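You operate a simulated robot arm through the tools that you are given. There is no shell and no other tool.

Carry out the task below with a simulated robot arm. There is one attempt and no reset: what you move stays moved.

Task
Free the teal post, jack it upright and lock it.
Fine: the lean gauge ends in its green band; lock screw tight, then the jack backed off, the green driver in its cup.
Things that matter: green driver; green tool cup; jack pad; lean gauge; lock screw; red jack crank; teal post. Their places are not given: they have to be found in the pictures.

It is judged by the outcome, as a careful person would: the job done as asked, and still so three seconds after it is handed in. It fails if anything else is knocked over, pushed out of place, dropped, spilled or broken.

Robot
A 7-joint arm with a two-finger parallel gripper, fixed in place. Base frame: the origin is at the foot of the arm, x ahead of it, y to its left, z up; the work surface is at about z = 860. Units: mm, rad, N and s.
Its first joint turns from -2.304 to 2.304 rad. Payload 3.91 kg.
The tool frame sits at the grasp point between the pads (the TCP): z along the fingers, y along the line on which they close. The tips reach 30 mm beyond it. The gripper opens to 110 mm. The fingers are 20 mm wide and 10 mm thick; the gripper's body (48 by 112 mm) begins 55 mm behind the TCP.
Orientation is that of the tool frame in the base frame, as [roll, pitch, yaw] about the fixed x, y, z axes, in that order (R = Rz(yaw) Ry(pitch) Rx(roll)). With the fingers straight down and closing along the base's y, the tool's x points along the base's -x, its y along +y and its z along -z.

Tools
- The arm moves only by the tool drive_tool. Its argument "rows" is a list of rows, each a list of 7 numbers: the shift along the tool's x, y, z in units of 500 mm (1.0 is 500 mm), then the turn, a rotation vector about the tool's x, y, z in units of 120 degrees (1.0 is 120 degrees), then the opening in per cent of the stroke, from 0 (shut) to 100 (fully open). In form: [[dx, dy, dz, ax, ay, az, claw], ...]. A call has 1 to 20 rows; each row is the pose to reach, as a shift and turn from the pose commanded when the call began, along the tool's axes at that moment. A call with a number of a shift or a turn outside -1 to 1 is refused whole. Each row takes 0.2 s and may step no farther than 50 mm and 0.15 rad from the row before; otherwise, or with a gripper value out of range, the whole call is refused. A pose out of reach is approached as far as the arm can. The call stops where the force on the tool passes 70 N (or 10 N more than at its start, if that is more) or the arm is blocked; 0.2 s more then pass. Each finger travels about 108 mm/s and halts on what it meets, pressing with about 22 N; the grip force reading is that of the motor and also rises with nothing between the fingers. The clock runs only during rows and for 0.2 s after the last one: add rows that repeat a pose to give the fingers time. It gives the time, the measured TCP pose, the force on the tool (base axes), the opening and the grip force at its end, in the units of the frame above (readings bear some noise), with the torque about the TCP (base axes, N m) and any sound that the robot's microphone picked up, and new pictures: "views" is both (left out), scene, wrist or none.
- Cameras (640 x 400 px; columns grow to the right, rows downward): "scene" is fixed at [34.4, -652.6, 1695.5]; the picture's right is [0.91, -0.41, 0.00], its down [-0.18, -0.40, -0.90] and it looks along [0.37, 0.82, -0.44] (base axes); focal length 358 px, centre (320, 200). "wrist" rides on the gripper at [72, 17, -103] in the tool frame; the picture's right is [-0.23, 0.97, 0.00], its down [-0.76, -0.18, -0.62] and it looks along [-0.61, -0.14, 0.78] (tool axes); focal length 222 px, centre (320, 200).
- locate(camera, pixels): for up to 12 pixels [column, row] of the newest picture of that camera ("zoom" is the newest enlarged one), the place [x, y, z] in the base frame of the surface seen there, good to about 3 mm, but the place of the scene camera against the robot may be out by one fixed shift of up to 25 mm in any direction. It takes no simulated time.
- close_up(camera, box): a new picture of the part [left, top, right, bottom] of that camera's present view, enlarged. It takes no simulated time.
- hand_in(): hands the job in; it is judged then, once.

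Unless the task says otherwise, let go and move clear before handing in.

The tools are called as a command line: name --pt "numbers of a row" for each row, then --argument value for the rest, lists and objects as JSON in quotes. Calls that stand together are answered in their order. drive_tool: Moves the arm, as the interface text tells. Its arguments: {"type":"object","properties":{"rows":{"type":"array","items":{"type":"array","items":{"type":"number"}}},"views":{"type":"string","enum":["both","scene","wrist","none"]}},"required":["rows"]} The other tools are called the same way: locate (camera, pixels) gives the place of the surface under pixels of a picture; close_up (camera, box) takes an enlarged picture of a part of a camera's view; hand_in () hands the job in.

At the start:

```text
time_s: 0.0
eef_pos: [402.0, 350.6, 1415.3]
orientation: [-3.141, 0.001, -3.141]
force: [-0.1, 0.5, -0.3]
ft_torque: [-0.04, 0.0, -0.03]
grip_width: 110.1
grip_force: 0.0
```

scene: 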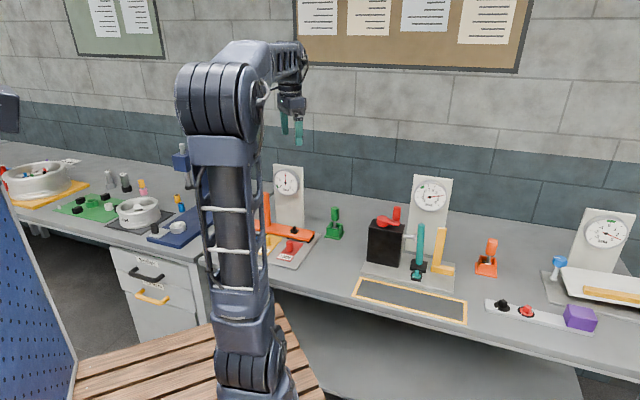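
wrist: 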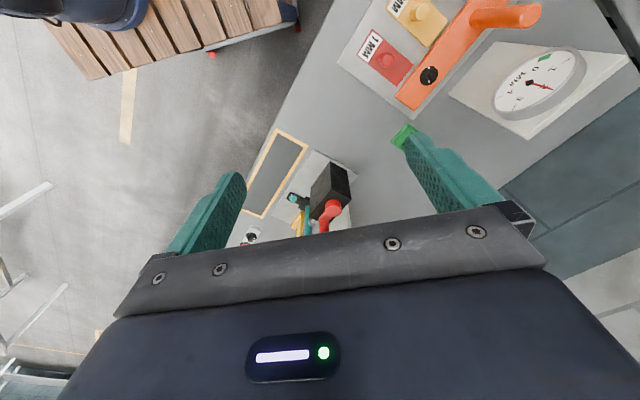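

The scene picture shows the teal post near (420,250), with a black jack box and red crank near (390,225), a gauge at (430,195) and the green driver near (335,222). I'll enlarge these areas first.

close_up --camera "scene" --box '[340, 170, 480, 300]'

close_up --camera "scene" --box '[240, 160, 360, 270]'

close_up --camera "scene" --box '[460, 200, 640, 340]'

close_up --camera "wrist" --box '[220, 100, 420, 260]'

```text
3.08 times, centred on (410, 235) of scene
```

zoom: 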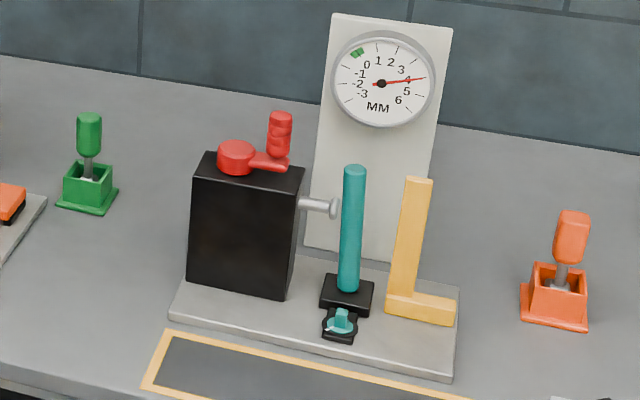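

```text
3.64 times, centred on (300, 215) of scene
```

zoom: 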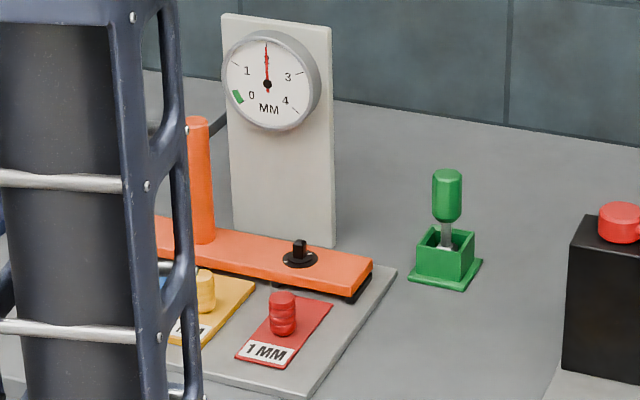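

```text
2.86 times, centred on (550, 270) of scene
```

zoom: 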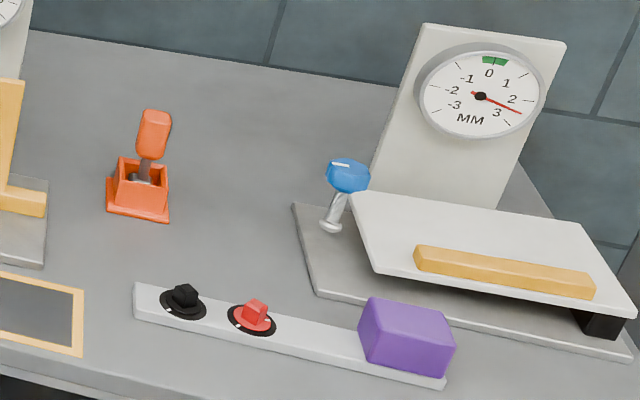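

```text
2.50 times, centred on (320, 180) of wrist
```

zoom: 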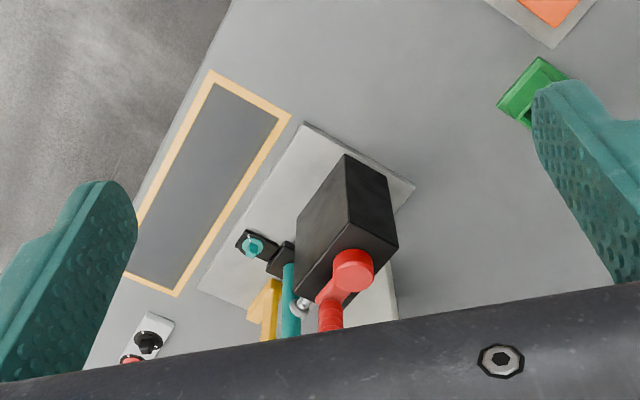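

The lean gauge reads about 4 with its green band at 0, and the lock screw is teal, at the post's foot. Next I'll get positions from both cameras to find the scene camera's shift.

locate --camera "scene" --pixels '[[334, 212], [334, 235], [387, 221], [397, 212], [414, 275], [415, 268], [421, 226], [413, 238], [430, 196], [396, 240], [440, 235], [490, 245]]'

locate --camera "wrist" --pixels '[[297, 198], [333, 207], [327, 220], [311, 208], [348, 172], [309, 213], [400, 132], [290, 195], [314, 225], [305, 223]]'

```text
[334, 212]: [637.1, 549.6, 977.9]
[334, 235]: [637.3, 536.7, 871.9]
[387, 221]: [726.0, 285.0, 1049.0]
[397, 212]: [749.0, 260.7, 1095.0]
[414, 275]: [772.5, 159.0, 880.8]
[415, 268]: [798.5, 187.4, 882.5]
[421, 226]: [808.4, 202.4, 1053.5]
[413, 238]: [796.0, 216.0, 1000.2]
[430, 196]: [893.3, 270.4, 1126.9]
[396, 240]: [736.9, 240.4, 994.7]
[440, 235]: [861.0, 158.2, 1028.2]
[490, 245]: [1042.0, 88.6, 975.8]
```

```text
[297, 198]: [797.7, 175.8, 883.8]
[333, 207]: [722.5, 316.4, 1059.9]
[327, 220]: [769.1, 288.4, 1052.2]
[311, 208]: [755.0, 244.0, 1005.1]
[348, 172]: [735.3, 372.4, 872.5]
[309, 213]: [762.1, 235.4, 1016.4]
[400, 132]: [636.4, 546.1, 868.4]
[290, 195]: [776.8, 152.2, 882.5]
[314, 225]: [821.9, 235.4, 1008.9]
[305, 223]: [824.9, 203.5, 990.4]
```

Both cameras agree roughly: the lock screw is near (777,152,882) and the driver cup near (637,540,870). I'll move the hand nearer, staying high, for a better look at the post fixture.

drive_tool --pt "-0.056 -0.026 0.047 0 0 0 100" --pt "-0.112 -0.052 0.094 0 0 0 100" --pt "-0.168 -0.078 0.141 0 0 0 100" --pt "-0.224 -0.104 0.188 0 0 0 100" --pt "-0.28 -0.13 0.235 0 0 0 100" --pt "-0.336 -0.156 0.282 0 0 0 100" --pt "-0.396 -0.18 0.33 0 0 0 100"

```text
time_s: 1.6
eef_pos: [600.7, 261.2, 1248.5]
orientation: [-3.141, 0.0, 3.141]
force: [-0.4, -0.4, 1.0]
ft_torque: [0.01, -0.07, 0.04]
grip_width: 109.8
grip_force: 0.0
```

scene: 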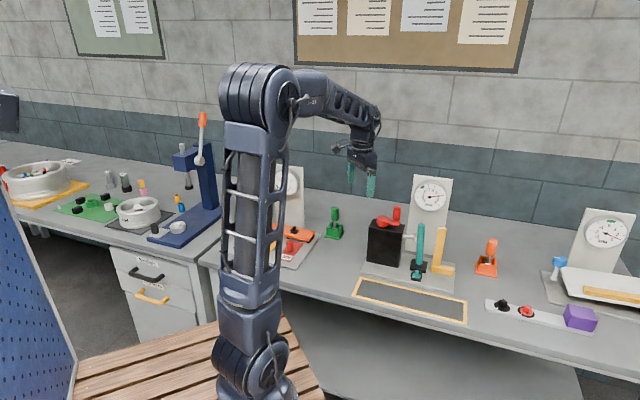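
wrist: 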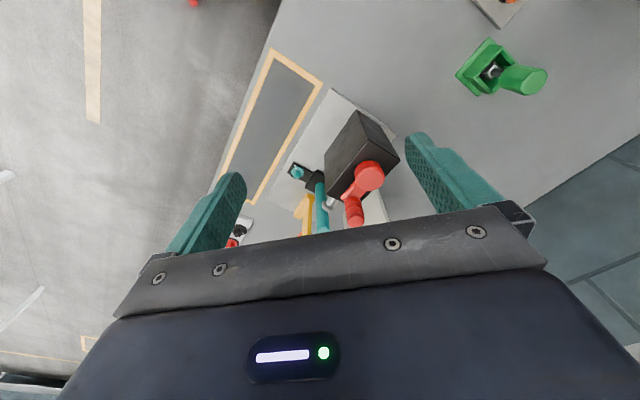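

close_up --camera "wrist" --box '[260, 80, 420, 240]'

locate --camera "wrist" --pixels '[[297, 173], [369, 175], [355, 218], [358, 112], [398, 160], [330, 88], [281, 180], [315, 180], [492, 72], [536, 78], [327, 205], [320, 195]]'

```text
2.50 times, centred on (340, 160) of wrist
```

zoom: 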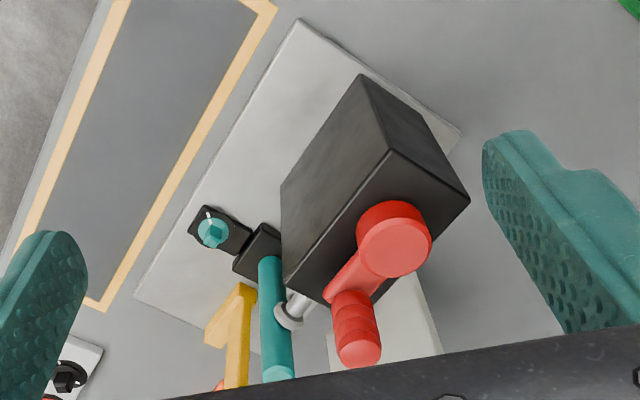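

```text
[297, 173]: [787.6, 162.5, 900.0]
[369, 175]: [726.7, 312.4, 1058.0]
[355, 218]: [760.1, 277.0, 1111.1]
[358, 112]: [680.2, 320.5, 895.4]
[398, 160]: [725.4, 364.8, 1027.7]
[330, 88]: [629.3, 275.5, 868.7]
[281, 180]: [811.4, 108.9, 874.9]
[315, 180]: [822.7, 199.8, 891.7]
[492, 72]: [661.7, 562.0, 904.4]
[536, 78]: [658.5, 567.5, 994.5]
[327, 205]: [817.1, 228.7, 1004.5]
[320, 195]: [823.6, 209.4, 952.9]
```

The wrist view shows the jack box, red crank, jack pad, post and teal lock screw with a white mark. I'll locate the box corners, crank parts and the driver.

locate --camera "zoom" --pixels '[[387, 155], [465, 198], [290, 282], [395, 240], [355, 275], [358, 345], [215, 212], [213, 235], [240, 215], [195, 240], [290, 318], [278, 372]]'

close_up --camera "wrist" --box '[440, 20, 580, 120]'

close_up --camera "wrist" --box '[270, 145, 340, 205]'

```text
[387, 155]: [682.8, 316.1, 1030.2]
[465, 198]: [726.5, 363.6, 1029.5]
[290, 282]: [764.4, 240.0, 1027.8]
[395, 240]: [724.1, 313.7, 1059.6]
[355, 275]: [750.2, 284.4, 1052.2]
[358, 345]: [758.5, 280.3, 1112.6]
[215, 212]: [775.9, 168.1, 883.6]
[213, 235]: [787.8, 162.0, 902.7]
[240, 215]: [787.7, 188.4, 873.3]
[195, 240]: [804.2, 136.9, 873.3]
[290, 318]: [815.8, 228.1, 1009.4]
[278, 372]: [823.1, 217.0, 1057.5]
```

```text
4.00 times, centred on (510, 70) of wrist
```

zoom: 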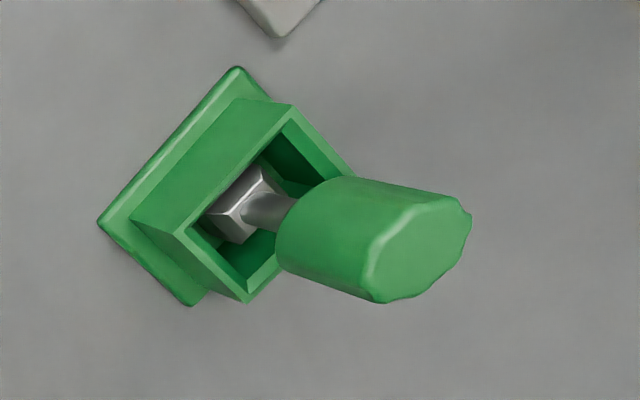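

```text
6.67 times, centred on (305, 175) of wrist
```

zoom: 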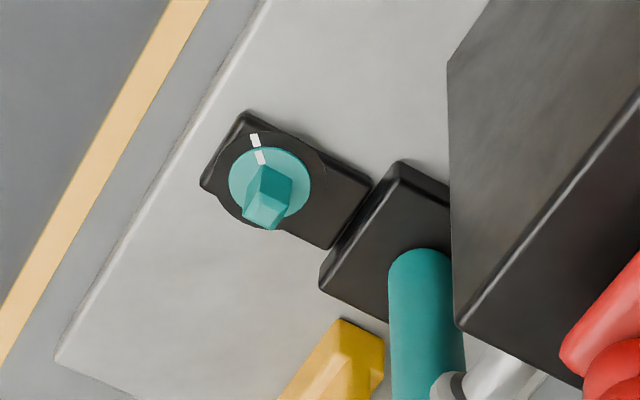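

The driver has a square metal socket, and the lock screw has a square teal peg on a marked disc whose white marks line up, so it is locked. I'll measure how the cup, socket and peg are turned.

locate --camera "wrist" --pixels '[[489.5, 37.5], [455, 75.5], [477.5, 95.5], [512, 47.5], [502, 94], [487, 77], [501, 80], [505, 63], [520, 64], [545, 84], [556, 71], [533, 94]]'

locate --camera "zoom" --pixels '[[254, 140], [262, 157], [267, 185], [292, 180], [262, 208], [270, 230], [232, 175], [308, 185], [247, 112], [203, 187], [328, 245], [372, 185]]'

```text
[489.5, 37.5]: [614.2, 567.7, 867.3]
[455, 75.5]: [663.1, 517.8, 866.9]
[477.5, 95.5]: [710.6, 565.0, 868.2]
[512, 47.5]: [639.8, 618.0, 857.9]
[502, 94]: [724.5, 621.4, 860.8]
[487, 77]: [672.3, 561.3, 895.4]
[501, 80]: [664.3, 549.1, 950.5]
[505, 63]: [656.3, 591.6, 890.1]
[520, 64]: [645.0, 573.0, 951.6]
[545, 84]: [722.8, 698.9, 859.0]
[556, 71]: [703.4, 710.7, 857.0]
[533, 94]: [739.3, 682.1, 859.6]
```

```text
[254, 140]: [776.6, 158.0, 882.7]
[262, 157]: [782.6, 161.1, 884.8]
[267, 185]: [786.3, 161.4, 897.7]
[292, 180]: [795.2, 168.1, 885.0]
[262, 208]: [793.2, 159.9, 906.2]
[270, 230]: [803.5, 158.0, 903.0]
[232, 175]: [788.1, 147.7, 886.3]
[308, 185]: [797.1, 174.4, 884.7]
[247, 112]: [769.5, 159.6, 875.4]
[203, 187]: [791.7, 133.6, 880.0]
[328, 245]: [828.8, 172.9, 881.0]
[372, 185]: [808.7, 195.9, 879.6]
```

The cup is turned about 45° and centred near (662,567). The fixture is turned about 47°, with the peg near (790,162). I'll move the camera in front of the lock screw, turned to match the fixture, for a closer look.

drive_tool --pt "-0.0441 -0.0383 0.0681 0 0 -0.056 100" --pt "-0.0882 -0.0767 0.1363 0 0 -0.112 100" --pt "-0.1323 -0.115 0.2044 0 0 -0.168 100" --pt "-0.1763 -0.1534 0.2726 0 0 -0.224 100" --pt "-0.2204 -0.1917 0.3407 0 0 -0.28 100" --pt "-0.2645 -0.2301 0.4089 0 0 -0.336 100" --pt "-0.3086 -0.2684 0.477 0 0 -0.392 100"

```text
time_s: 3.2
eef_pos: [756.2, 128.9, 1011.2]
orientation: [-3.139, 0.003, -2.318]
force: [-1.2, -0.7, 0.2]
ft_torque: [-0.03, -0.06, 0.02]
grip_width: 110.2
grip_force: 0.1
```

scene: 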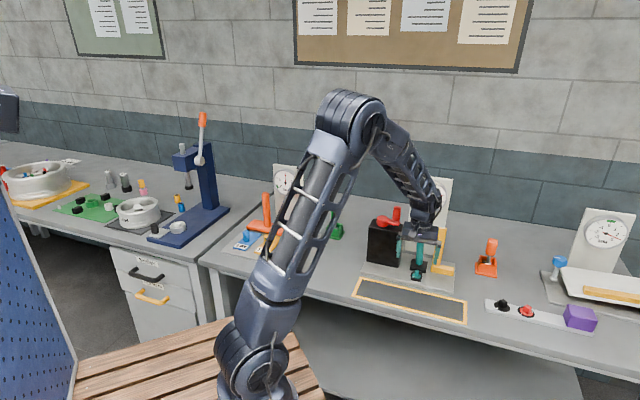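
wrist: 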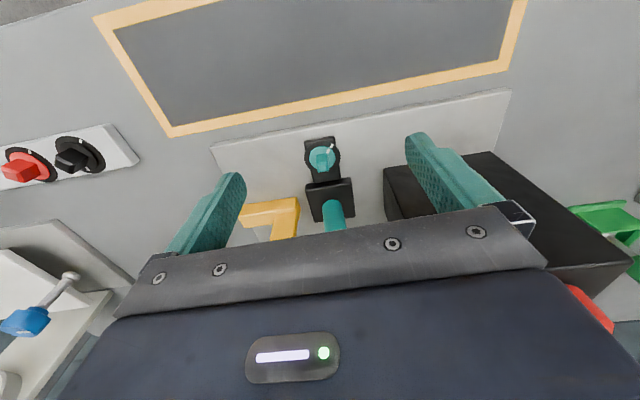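

close_up --camera "wrist" --box '[280, 125, 376, 185]'

close_up --camera "scene" --box '[400, 160, 460, 220]'

```text
6.67 times, centred on (328, 155) of wrist
```

zoom: 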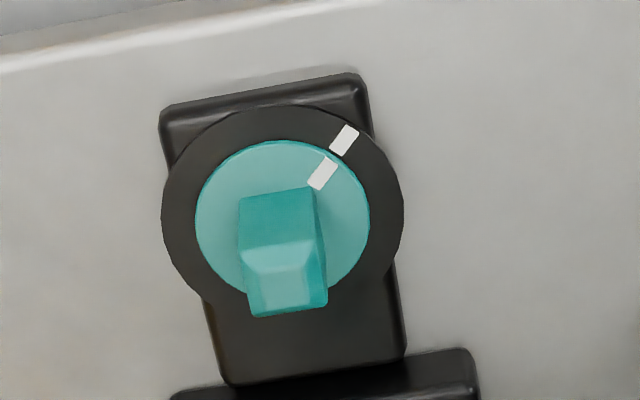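

```text
6.67 times, centred on (430, 190) of scene
```

zoom: 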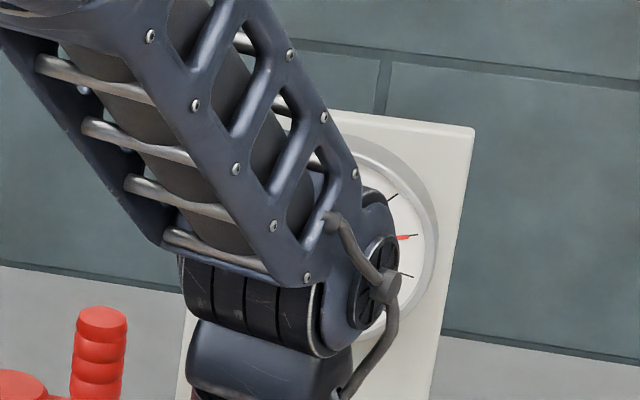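

The white marks on the disc and ring are lined up, so the screw is tight now. I'll locate the peg's corners and the disc edges.

locate --camera "wrist" --pixels '[[317.0, 162.8], [326.5, 161.5], [327.8, 169.8], [318.8, 171.2], [317, 155], [326, 153.5], [309.8, 157.5], [335, 158], [322.5, 146.5], [331, 145.5], [328.5, 151], [322.5, 166]]'

locate --camera "wrist" --pixels '[[306, 139], [334, 136], [305, 157], [340, 157], [313, 180], [341, 177], [330, 212], [336, 218], [320, 215], [288, 205], [275, 215], [345, 215]]'

```text
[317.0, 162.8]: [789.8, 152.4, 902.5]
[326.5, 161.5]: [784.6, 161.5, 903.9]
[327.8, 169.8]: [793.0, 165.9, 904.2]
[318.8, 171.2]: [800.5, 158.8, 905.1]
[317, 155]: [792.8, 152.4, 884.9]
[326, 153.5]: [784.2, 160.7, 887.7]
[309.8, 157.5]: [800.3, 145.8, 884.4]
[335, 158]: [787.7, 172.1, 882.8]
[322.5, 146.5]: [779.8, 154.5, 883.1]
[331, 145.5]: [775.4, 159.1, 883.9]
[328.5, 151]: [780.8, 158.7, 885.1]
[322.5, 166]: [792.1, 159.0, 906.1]
```

```text
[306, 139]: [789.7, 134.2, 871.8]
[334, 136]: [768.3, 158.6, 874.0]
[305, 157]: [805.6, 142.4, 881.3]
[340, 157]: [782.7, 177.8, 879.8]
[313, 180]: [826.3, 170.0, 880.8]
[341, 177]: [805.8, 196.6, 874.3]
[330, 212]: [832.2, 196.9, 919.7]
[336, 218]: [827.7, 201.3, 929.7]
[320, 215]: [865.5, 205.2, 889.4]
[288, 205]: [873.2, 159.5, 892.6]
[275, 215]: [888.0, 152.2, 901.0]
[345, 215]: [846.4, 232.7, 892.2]
```

The peg's centre is about (792,160), its top is at about z=904, and its faces line up with the fixture. I'll rise clear of the crank and go over to the green driver for a close look.

drive_tool --pt "0 0 -0.084 0 0 0 100" --pt "0 0 -0.168 0 0 0 100" --pt "0 0 -0.252 0 0 0 100" --pt "0 0 -0.336 0 0 0 100" --pt "0 0 -0.42 0 0 0 100" --pt "-0.0422 0.0737 -0.402 0 0 0 100" --pt "-0.0844 0.1474 -0.384 0 0 0 100" --pt "-0.1265 0.2212 -0.366 0 0 0 100" --pt "-0.1687 0.2949 -0.348 0 0 0 100" --pt "-0.2109 0.3686 -0.33 0 0 0 100" --pt "-0.2531 0.4423 -0.312 0 0 0 100" --pt "-0.2953 0.516 -0.294 0 0 0 100" --pt "-0.3374 0.5898 -0.276 0 0 0 100" --pt "-0.3796 0.6635 -0.258 0 0 0 100" --pt "-0.4218 0.7372 -0.24 0 0 0 100"

```text
time_s: 6.4
eef_pos: [630.7, 531.2, 1133.2]
orientation: [-3.142, 0.0, -2.322]
force: [0.3, 0.0, 0.5]
ft_torque: [0.07, -0.01, -0.02]
grip_width: 110.1
grip_force: 0.1
```

scene: 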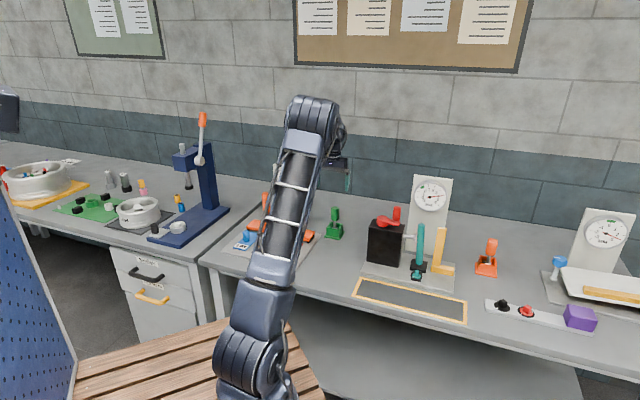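
wrist: 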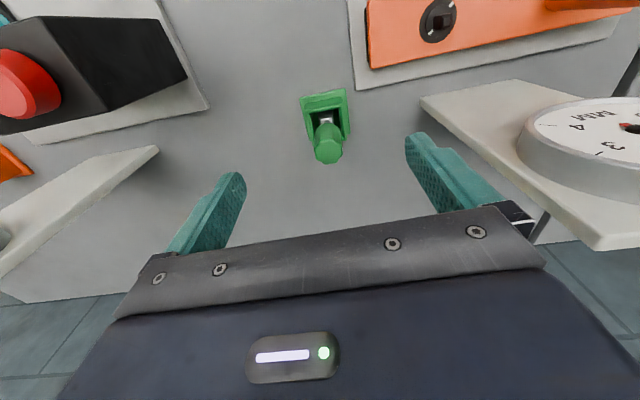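

The driver now shows near (328,145) in the wrist picture, with the neighbouring gauge panel at right. I'll zoom in and measure the handle and socket.

close_up --camera "wrist" --box '[280, 80, 376, 170]'

locate --camera "wrist" --pixels '[[329, 155], [318, 156], [340, 152], [328, 138], [327, 118], [301, 98], [346, 89], [348, 140], [425, 100], [520, 130], [555, 170], [600, 250]]'

```text
4.44 times, centred on (328, 125) of wrist
```

zoom: 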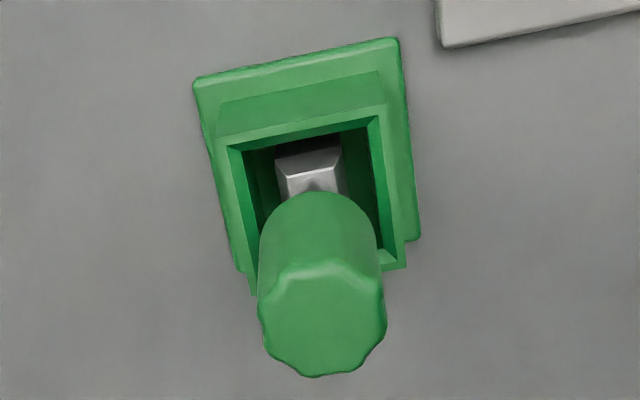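

```text
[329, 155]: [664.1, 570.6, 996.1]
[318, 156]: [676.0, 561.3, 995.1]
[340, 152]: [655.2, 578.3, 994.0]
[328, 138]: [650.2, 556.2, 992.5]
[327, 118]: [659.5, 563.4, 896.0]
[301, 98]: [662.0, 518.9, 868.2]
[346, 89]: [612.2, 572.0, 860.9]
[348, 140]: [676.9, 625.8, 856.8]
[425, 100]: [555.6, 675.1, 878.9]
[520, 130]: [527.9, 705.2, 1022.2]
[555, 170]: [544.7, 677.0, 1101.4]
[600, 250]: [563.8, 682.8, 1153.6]
```

The handle's centre is about (662,568), its top is at z≈995, and the socket lines up with the cup. I'll centre over it, then go down around the handle with the fingers open.

drive_tool --pt "-0.05 0.003 0.03 0 0 0 100" --pt "-0.0964 0.0044 0.08 0 0 0 100" --pt "-0.0964 0.0044 0.16 0 0 0 100" --pt "-0.0964 0.0044 0.2 0 0 0 100" --pt "-0.0964 0.0044 0.2 0 0 0 100"

```text
time_s: 7.6
eef_pos: [660.9, 568.2, 1029.6]
orientation: [-3.141, -0.001, -2.321]
force: [0.3, 0.3, -0.4]
ft_torque: [0.02, 0.01, 0.03]
grip_width: 109.9
grip_force: 0.0
```

scene: 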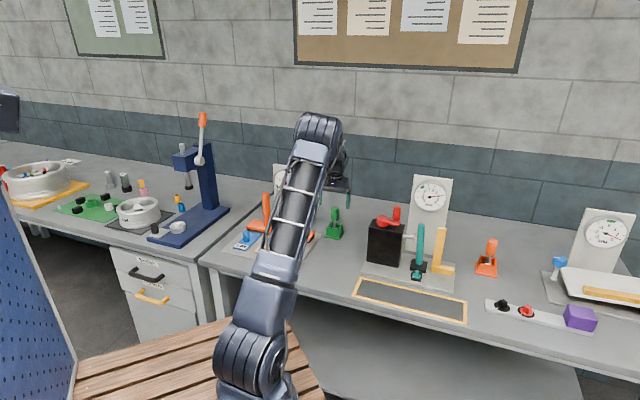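
wrist: 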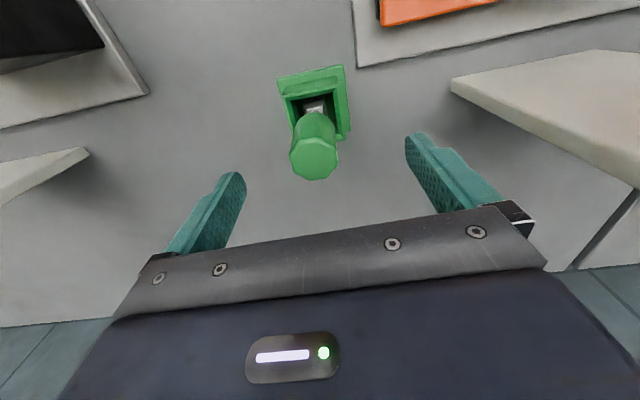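

The handle top shows about 6 px left of the spot straight under the tool. I'll zoom in to measure that offset before going down.

close_up --camera "wrist" --box '[266, 60, 362, 190]'

locate --camera "wrist" --pixels '[[314, 160], [292, 155], [337, 152], [314, 176], [314, 145], [302, 103], [318, 100], [280, 81], [341, 69], [348, 133]]'

```text
3.08 times, centred on (314, 125) of wrist
```

zoom: 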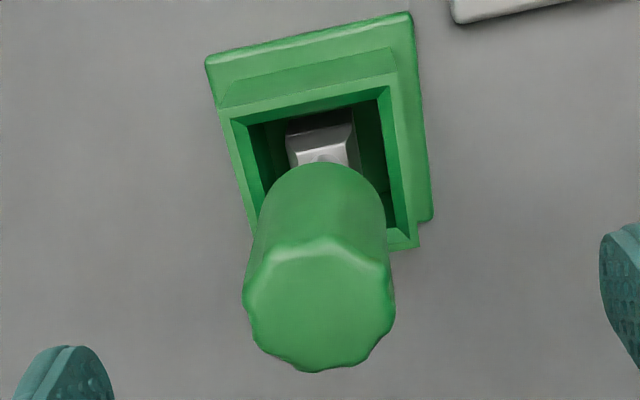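

```text
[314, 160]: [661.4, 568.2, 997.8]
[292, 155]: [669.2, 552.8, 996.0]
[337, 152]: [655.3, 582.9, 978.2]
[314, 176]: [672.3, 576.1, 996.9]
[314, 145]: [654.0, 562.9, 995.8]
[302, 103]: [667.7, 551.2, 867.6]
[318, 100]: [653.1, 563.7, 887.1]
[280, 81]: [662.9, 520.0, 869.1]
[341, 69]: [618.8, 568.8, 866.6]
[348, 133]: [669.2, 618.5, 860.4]
```

The handle's centre is about 3–4 mm off along the tool's −y, so I'll shift by that, go down to z≈985 and look before closing.

drive_tool --pt "0 -0.007 0.03 0 0 0 100" --pt "0 -0.007 0.06 0 0 0 100" --pt "0 -0.007 0.09 0 0 0 100" --pt "0 -0.007 0.09 0 0 0 100" --views "wrist"

```text
time_s: 8.6
eef_pos: [663.0, 566.4, 985.9]
orientation: [-3.14, 0.001, -2.318]
force: [-0.2, -0.1, 0.0]
ft_torque: [0.02, 0.0, 0.01]
grip_width: 110.4
grip_force: 0.1
```

wrist: 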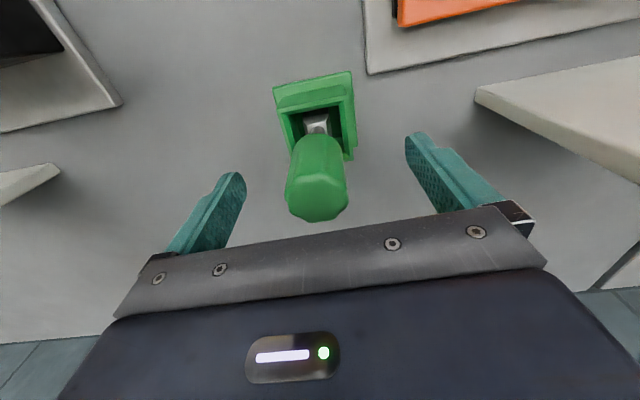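

The handle sits between the fingers, about 2 mm off centre. I'll nudge 2 mm and close on it.

drive_tool --pt "0 -0.004 0 0 0 0 100" --pt "0 -0.004 0 0 0 0 60" --pt "0 -0.004 0 0 0 0 40" --pt "0 -0.004 0 0 0 0 20" --pt "0 -0.004 0 0 0 0 0" --pt "0 -0.004 0 0 0 0 0" --pt "0 -0.004 0 0 0 0 0"

```text
time_s: 10.2
eef_pos: [664.2, 564.9, 985.0]
orientation: [-3.14, -0.002, -2.321]
force: [0.6, -0.7, 0.0]
ft_torque: [-0.05, -0.08, -0.02]
grip_width: 35.1
grip_force: 21.5
```

scene: 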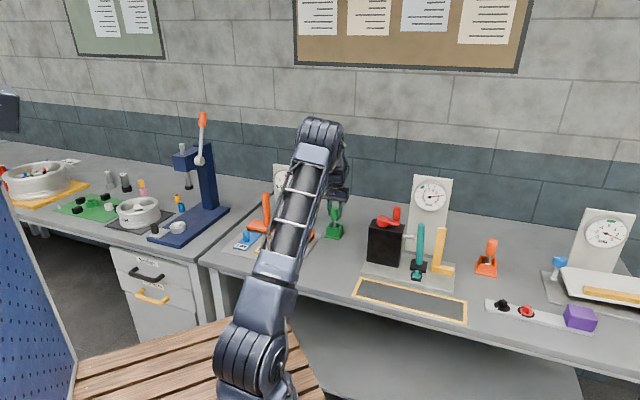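
wrist: 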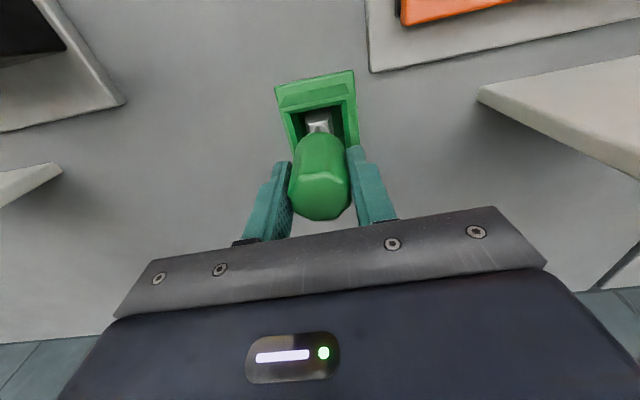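

The handle is gripped (35 mm, 21.5 N). I'll lift it straight out of the cup and check how it hangs.

drive_tool --pt "0 0 -0.03 0 0 0 0" --pt "0 0 -0.08 0 0 0 0" --pt "0 0 -0.14 0 0 0 0" --pt "0 0 -0.22 0 0 0 0" --pt "0 0 -0.3 0 0 0 0" --pt "0 0 -0.38 0 0 0 0" --pt "0 0 -0.46 0 0 0 0" --pt "0 0 -0.54 0 0 0 0" --pt "0 0 -0.57 0 0 0 0"

```text
time_s: 12.2
eef_pos: [665.5, 566.0, 1271.2]
orientation: [-3.141, -0.001, -2.321]
force: [0.6, -0.3, -1.8]
ft_torque: [-0.05, 0.0, -0.04]
grip_width: 35.3
grip_force: 22.0
```

scene: 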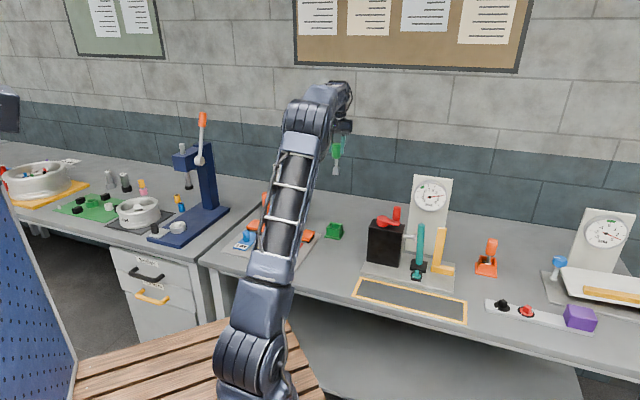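
wrist: 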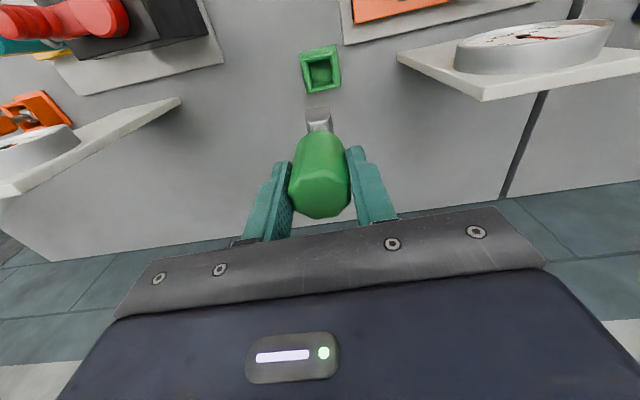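

The driver is out of the cup and hangs straight. I'll zoom in on the socket's orientation and the empty cup.

close_up --camera "wrist" --box '[280, 40, 360, 140]'

locate --camera "wrist" --pixels '[[319, 112], [308, 119], [331, 116], [309, 108], [328, 106], [301, 53], [337, 45], [342, 85], [306, 94], [321, 72]]'

close_up --camera "scene" --box '[310, 120, 370, 180]'

```text
4.00 times, centred on (320, 90) of wrist
```

zoom: 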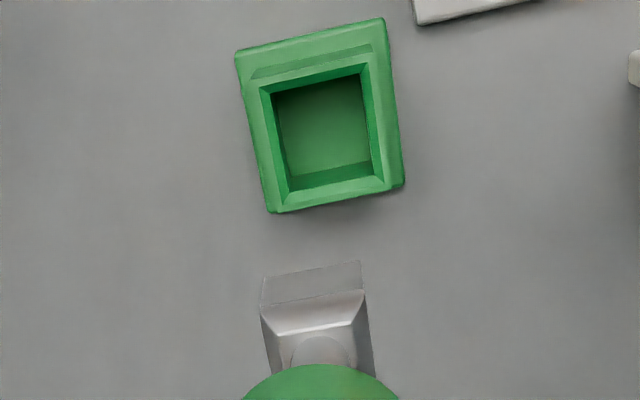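

```text
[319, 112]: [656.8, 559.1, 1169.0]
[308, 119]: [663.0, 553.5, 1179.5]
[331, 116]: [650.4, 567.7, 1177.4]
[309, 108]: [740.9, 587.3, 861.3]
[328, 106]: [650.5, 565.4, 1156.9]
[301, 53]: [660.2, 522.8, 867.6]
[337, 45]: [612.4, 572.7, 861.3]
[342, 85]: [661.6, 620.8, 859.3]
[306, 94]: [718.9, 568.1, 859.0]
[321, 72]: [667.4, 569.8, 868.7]
```

```text
6.67 times, centred on (340, 150) of scene
```

zoom: 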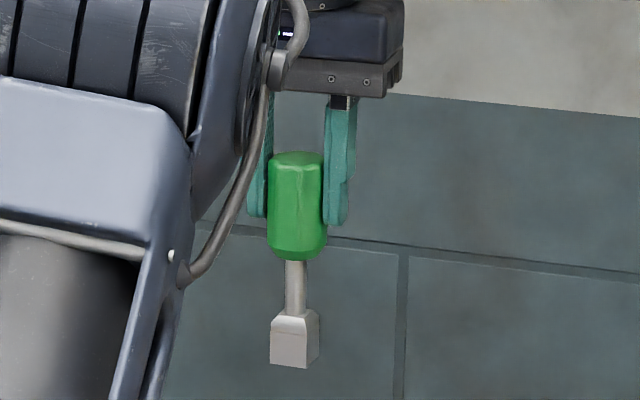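

The socket sits on the tool axis, about 115 mm below the TCP, and lines up with the cup. I'll carry it high over the fixture to above the lock screw, then go part of the way down.

drive_tool --pt "0.0419 -0.0743 0 0 0 0 0" --pt "0.0838 -0.1485 0 0 0 0 0" --pt "0.1257 -0.2228 0 0 0 0 0" --pt "0.1676 -0.297 0 0 0 0 0" --pt "0.2096 -0.3713 0 0 0 0 0" --pt "0.2515 -0.4455 0 0 0 0 0" --pt "0.2934 -0.5198 0 0 0 0 0" --pt "0.3353 -0.594 0 0 0 0 0" --pt "0.3772 -0.6683 0 0 0 0 0" --pt "0.4191 -0.7425 0 0 0 0 0" --pt "0.4191 -0.7425 0.08 0 0 0 0" --pt "0.4191 -0.7425 0.16 0 0 0 0" --pt "0.4191 -0.7425 0.24 0 0 0 0" --pt "0.4191 -0.7425 0.32 0 0 0 0" --pt "0.4191 -0.7425 0.38 0 0 0 0" --pt "0.4191 -0.7425 0.42 0 0 0 0" --pt "0.4191 -0.7425 0.42 0 0 0 0"

```text
time_s: 15.8
eef_pos: [796.0, 159.0, 1059.6]
orientation: [3.141, 0.0, -2.321]
force: [0.5, -0.1, -2.2]
ft_torque: [-0.06, -0.04, -0.01]
grip_width: 35.2
grip_force: 22.3
```

scene: 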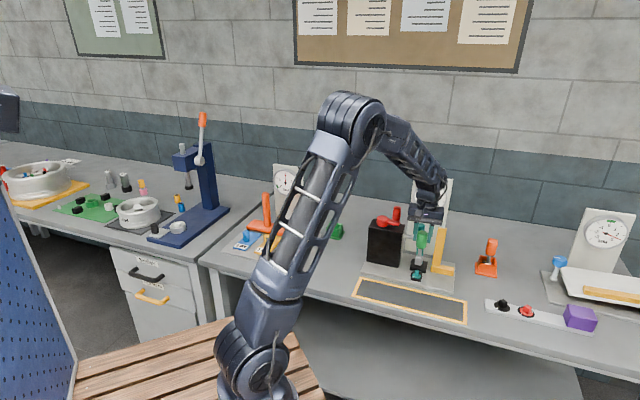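
wrist: 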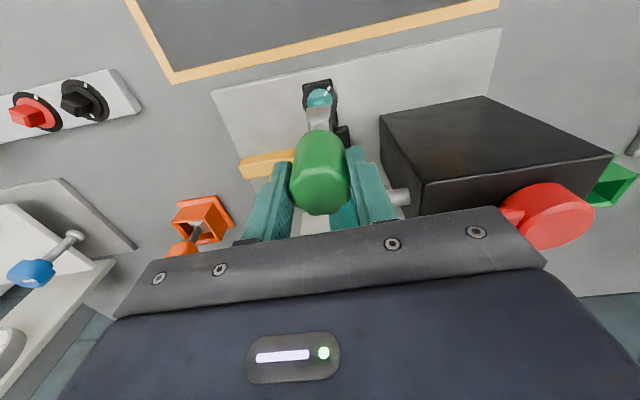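

close_up --camera "wrist" --box '[280, 70, 360, 140]'

close_up --camera "scene" --box '[385, 215, 465, 295]'

```text
5.71 times, centred on (320, 105) of wrist
```

zoom: 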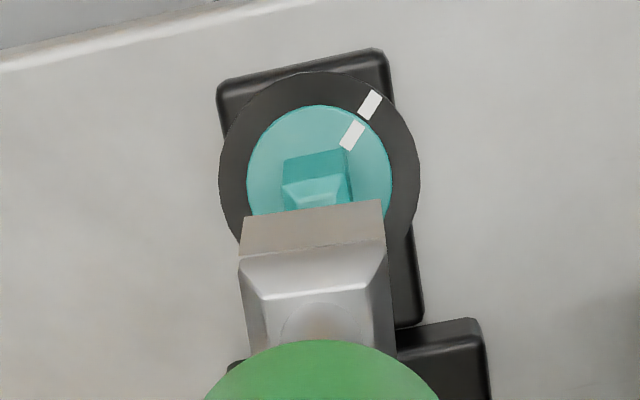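

```text
5.00 times, centred on (425, 255) of scene
```

zoom: 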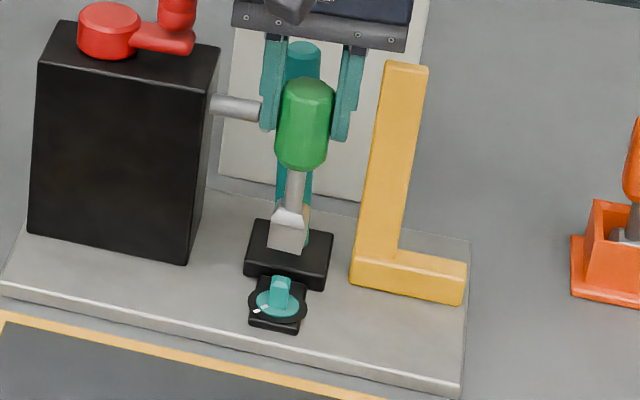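

The socket hangs over the peg, and the disc's centre seems about 3 mm toward the front of the tool axis. I'll zoom in more to check.

close_up --camera "wrist" --box '[296, 78, 344, 118]'

locate --camera "wrist" --pixels '[[307.5, 102], [332, 102], [318, 88.7], [327, 94.5], [314, 99.5], [325, 98], [319, 101], [320, 107.5], [307, 110], [331, 107], [303, 85], [330, 79.5]]'

```text
10.00 times, centred on (320, 98) of wrist
```

zoom: 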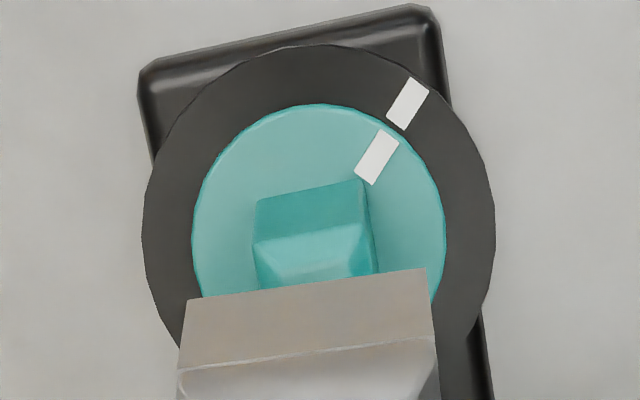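

```text
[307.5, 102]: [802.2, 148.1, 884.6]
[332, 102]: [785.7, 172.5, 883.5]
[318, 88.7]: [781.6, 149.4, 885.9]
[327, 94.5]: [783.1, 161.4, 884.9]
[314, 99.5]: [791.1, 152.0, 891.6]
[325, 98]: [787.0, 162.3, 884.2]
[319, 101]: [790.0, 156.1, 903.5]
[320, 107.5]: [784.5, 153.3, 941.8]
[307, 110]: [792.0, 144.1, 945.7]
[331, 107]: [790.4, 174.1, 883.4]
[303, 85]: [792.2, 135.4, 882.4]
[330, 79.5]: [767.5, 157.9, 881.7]
```

By projection, the socket centre and peg centre agree to about 1 mm, and their orientation to about 2°. I'll shift 1 mm along −y and lower until the socket is just above the peg.

drive_tool --pt "0 -0.002 0.03 0 0 0 0" --pt "0 -0.002 0.06 0 0 0 0" --pt "0 -0.002 0.068 0 0 0 0" --pt "0 -0.002 0.068 0 0 0 0"

close_up --camera "wrist" --box '[290, 75, 350, 125]'

close_up --camera "scene" --box '[395, 225, 445, 285]'

```text
time_s: 16.8
eef_pos: [794.6, 155.8, 1029.3]
orientation: [-3.141, -0.002, -2.321]
force: [0.2, -0.3, -1.0]
ft_torque: [-0.05, -0.02, -0.02]
grip_width: 35.4
grip_force: 22.1
```

scene: 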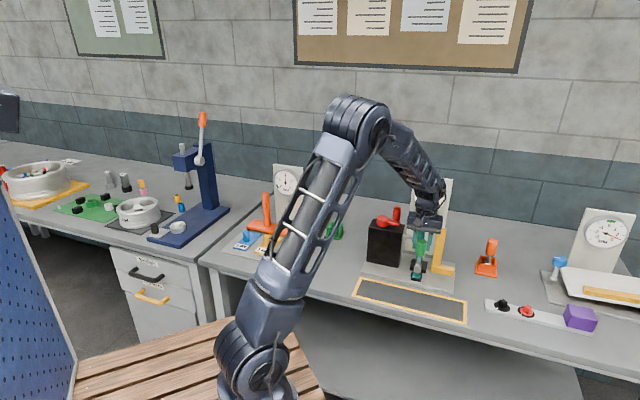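
wrist: 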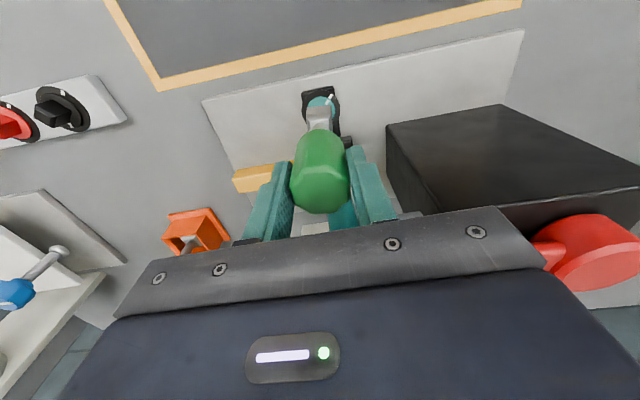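

```text
8.00 times, centred on (320, 100) of wrist
```

zoom: 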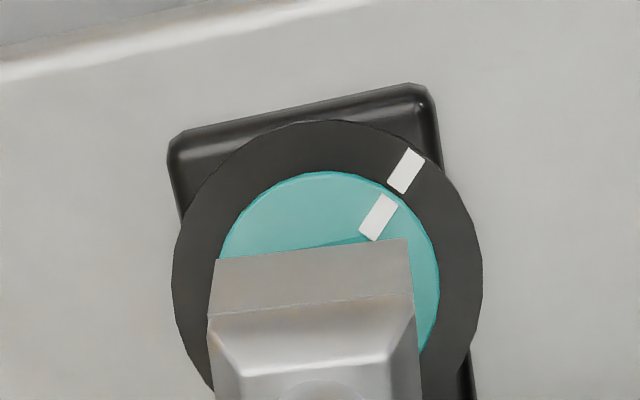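

```text
6.67 times, centred on (420, 255) of scene
```

zoom: 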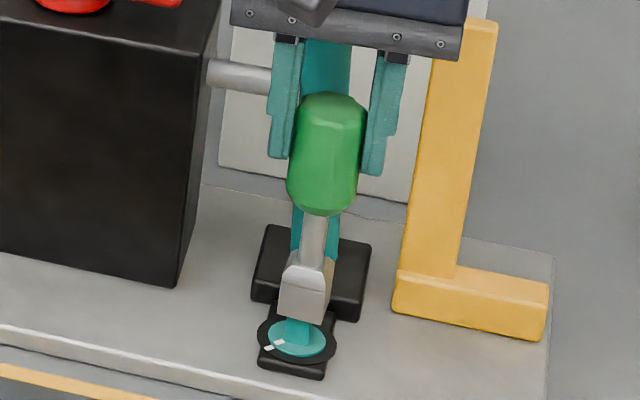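

The socket is just above the peg. I'll zoom the scene camera in on the socket and peg to check the gap from the side.

close_up --camera "scene" --box '[405, 255, 430, 282]'

locate --camera "scene" --pixels '[[414.5, 271.5], [416.5, 276.5], [417.5, 272], [412.5, 273.5], [416, 265], [420, 263], [417, 232]]'

```text
14.81 times, centred on (418, 268) of scene
```

zoom: 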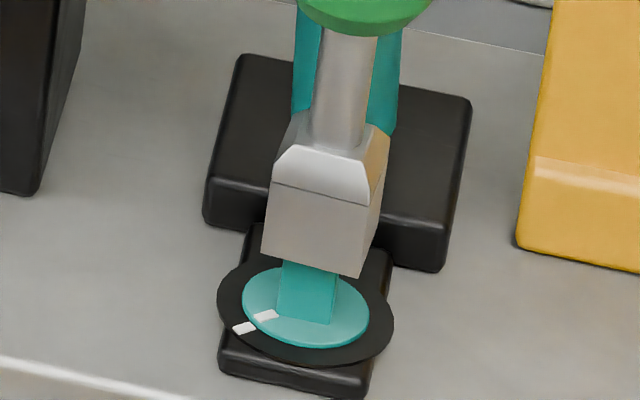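

```text
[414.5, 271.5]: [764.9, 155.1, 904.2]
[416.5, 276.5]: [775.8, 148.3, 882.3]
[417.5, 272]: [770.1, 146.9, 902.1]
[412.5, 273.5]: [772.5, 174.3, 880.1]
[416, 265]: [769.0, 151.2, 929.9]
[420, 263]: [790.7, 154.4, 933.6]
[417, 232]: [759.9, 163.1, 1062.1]
```

This close-up is sharp enough to measure angles. I'll zoom further on the peg and socket edges from both cameras.

close_up --camera "scene" --box '[411, 264, 425, 279]'

close_up --camera "wrist" --box '[304, 90, 338, 116]'

```text
16.00 times, centred on (418, 272) of scene
```

zoom: 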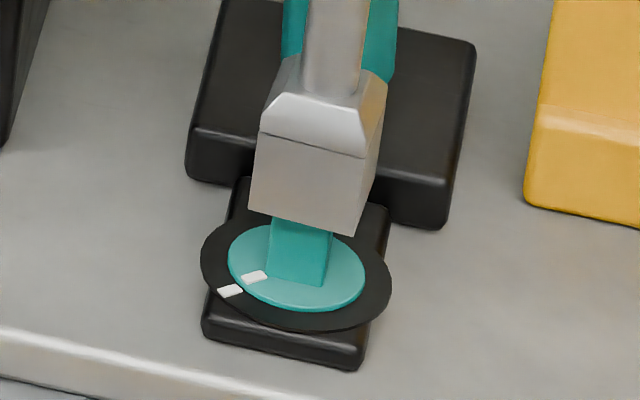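

```text
15.38 times, centred on (321, 103) of wrist
```

zoom: 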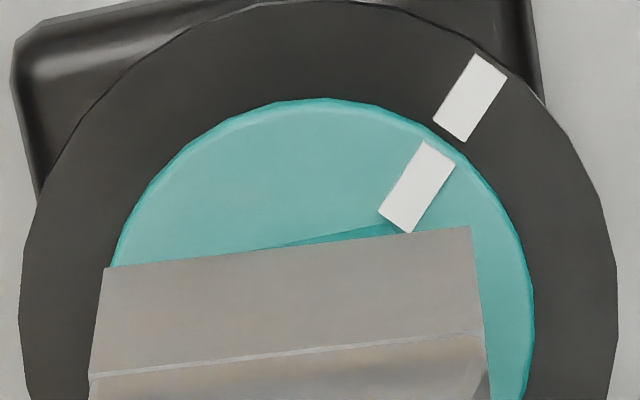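

The socket appears rotated about 4° clockwise from the peg, and I need the height gap. I'll locate several points on the socket, peg and disc in both cameras.

locate --camera "scene" --pixels '[[416.6, 273.2], [414.4, 272.3], [418.6, 273.8], [416.5, 275], [415.8, 276], [417.6, 276.5], [413.5, 275.5], [420, 275.5], [416.8, 277.8], [421, 241], [419, 241], [420, 256]]'

locate --camera "wrist" --pixels '[[308.5, 108], [314, 107.4], [319, 107], [325, 106], [330.5, 105.3], [314, 112], [326, 110], [321, 98], [312, 102], [333, 105], [319, 200], [319, 160]]'

```text
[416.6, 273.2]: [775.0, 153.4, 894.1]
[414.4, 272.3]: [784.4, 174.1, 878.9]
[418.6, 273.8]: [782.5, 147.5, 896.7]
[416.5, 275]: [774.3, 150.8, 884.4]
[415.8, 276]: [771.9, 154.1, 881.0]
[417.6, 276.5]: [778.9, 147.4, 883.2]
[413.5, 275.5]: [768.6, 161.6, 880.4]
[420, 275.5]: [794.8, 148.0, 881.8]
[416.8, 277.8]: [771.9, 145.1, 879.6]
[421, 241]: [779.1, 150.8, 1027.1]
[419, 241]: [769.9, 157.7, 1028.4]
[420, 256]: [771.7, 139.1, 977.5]
```

```text
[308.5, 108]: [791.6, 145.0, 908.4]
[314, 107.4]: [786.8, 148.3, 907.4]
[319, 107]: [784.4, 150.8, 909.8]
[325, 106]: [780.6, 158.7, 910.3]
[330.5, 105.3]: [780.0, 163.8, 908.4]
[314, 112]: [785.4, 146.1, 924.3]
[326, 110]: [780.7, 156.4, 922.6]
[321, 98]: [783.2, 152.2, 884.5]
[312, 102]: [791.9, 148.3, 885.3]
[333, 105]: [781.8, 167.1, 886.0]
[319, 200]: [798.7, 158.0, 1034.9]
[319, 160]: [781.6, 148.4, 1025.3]
```

The wrist view puts the socket bottom at z≈908, about 3 mm above the peg's top, with the socket perhaps 1 mm too far forward. I'll turn it +4°, shift 1 mm back, and lower gently in small steps while watching the force.

drive_tool --pt "-0.002 0 0 0 0 -0.0333 0" --pt "-0.002 0 0.004 0 0 -0.0333 0" --pt "-0.002 0 0.008 0 0 -0.0333 0" --pt "-0.002 0 0.012 0 0 -0.0333 0"

close_up --camera "scene" --box '[411, 264, 425, 279]'

close_up --camera "wrist" --box '[304, 90, 338, 116]'

```text
time_s: 17.8
eef_pos: [794.5, 159.0, 1021.9]
orientation: [-3.141, -0.001, -2.25]
force: [-0.3, -0.4, -1.9]
ft_torque: [-0.01, 0.03, -0.01]
grip_width: 34.9
grip_force: 22.0
```

scene: 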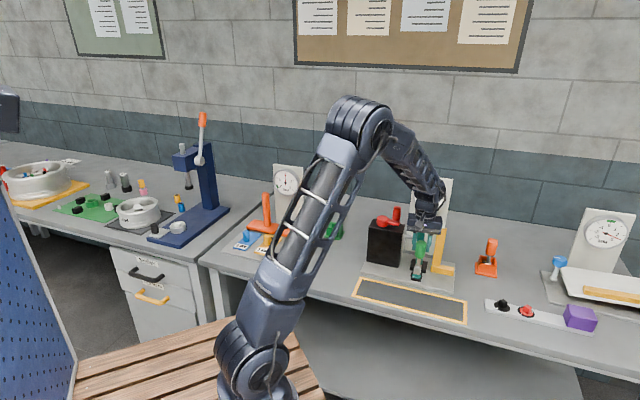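
wrist: 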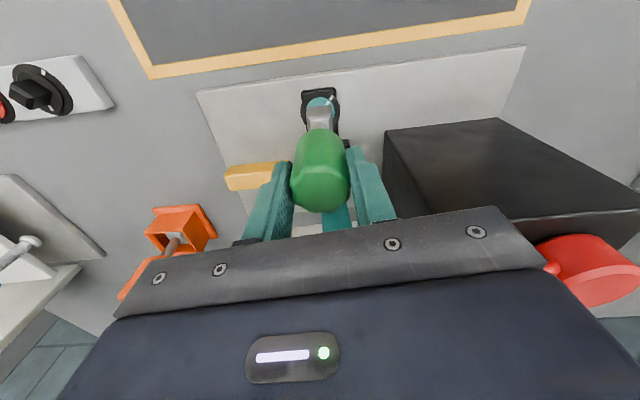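

```text
16.00 times, centred on (418, 272) of scene
```

zoom: 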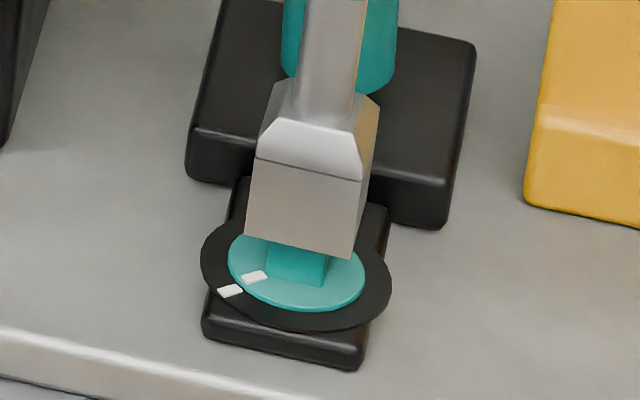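

```text
15.38 times, centred on (321, 103) of wrist
```

zoom: 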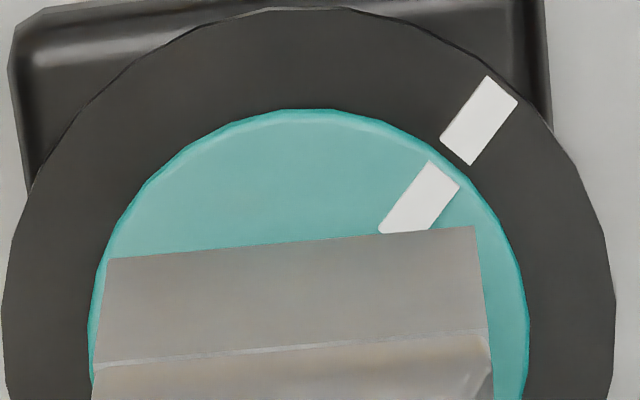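

There's no contact force yet and the socket bottom is near the peg's top level. I'll keep lowering in 2 mm steps and watch the force.

drive_tool --pt "0 0 0.004 0 0 0 0" --pt "0 0 0.008 0 0 0 0" --pt "0 0 0.012 0 0 0 0" --views "none"

close_up --camera "scene" --box '[411, 264, 425, 279]'

close_up --camera "wrist" --box '[304, 90, 338, 116]'

```text
time_s: 18.6
eef_pos: [795.4, 160.0, 1016.2]
orientation: [3.141, 0.002, -2.251]
force: [-0.4, -1.0, -1.4]
ft_torque: [-0.15, 0.03, -0.01]
grip_width: 35.0
grip_force: 21.8
```

```text
16.00 times, centred on (418, 272) of scene
```

zoom: 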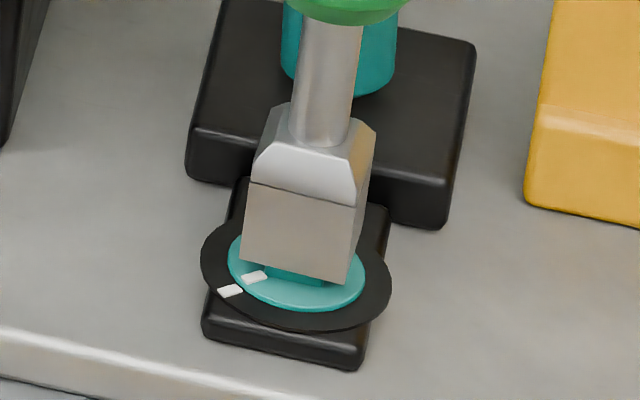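

```text
15.38 times, centred on (321, 103) of wrist
```

zoom: 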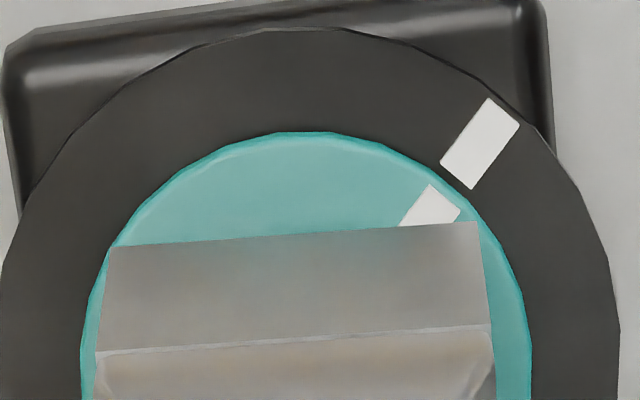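

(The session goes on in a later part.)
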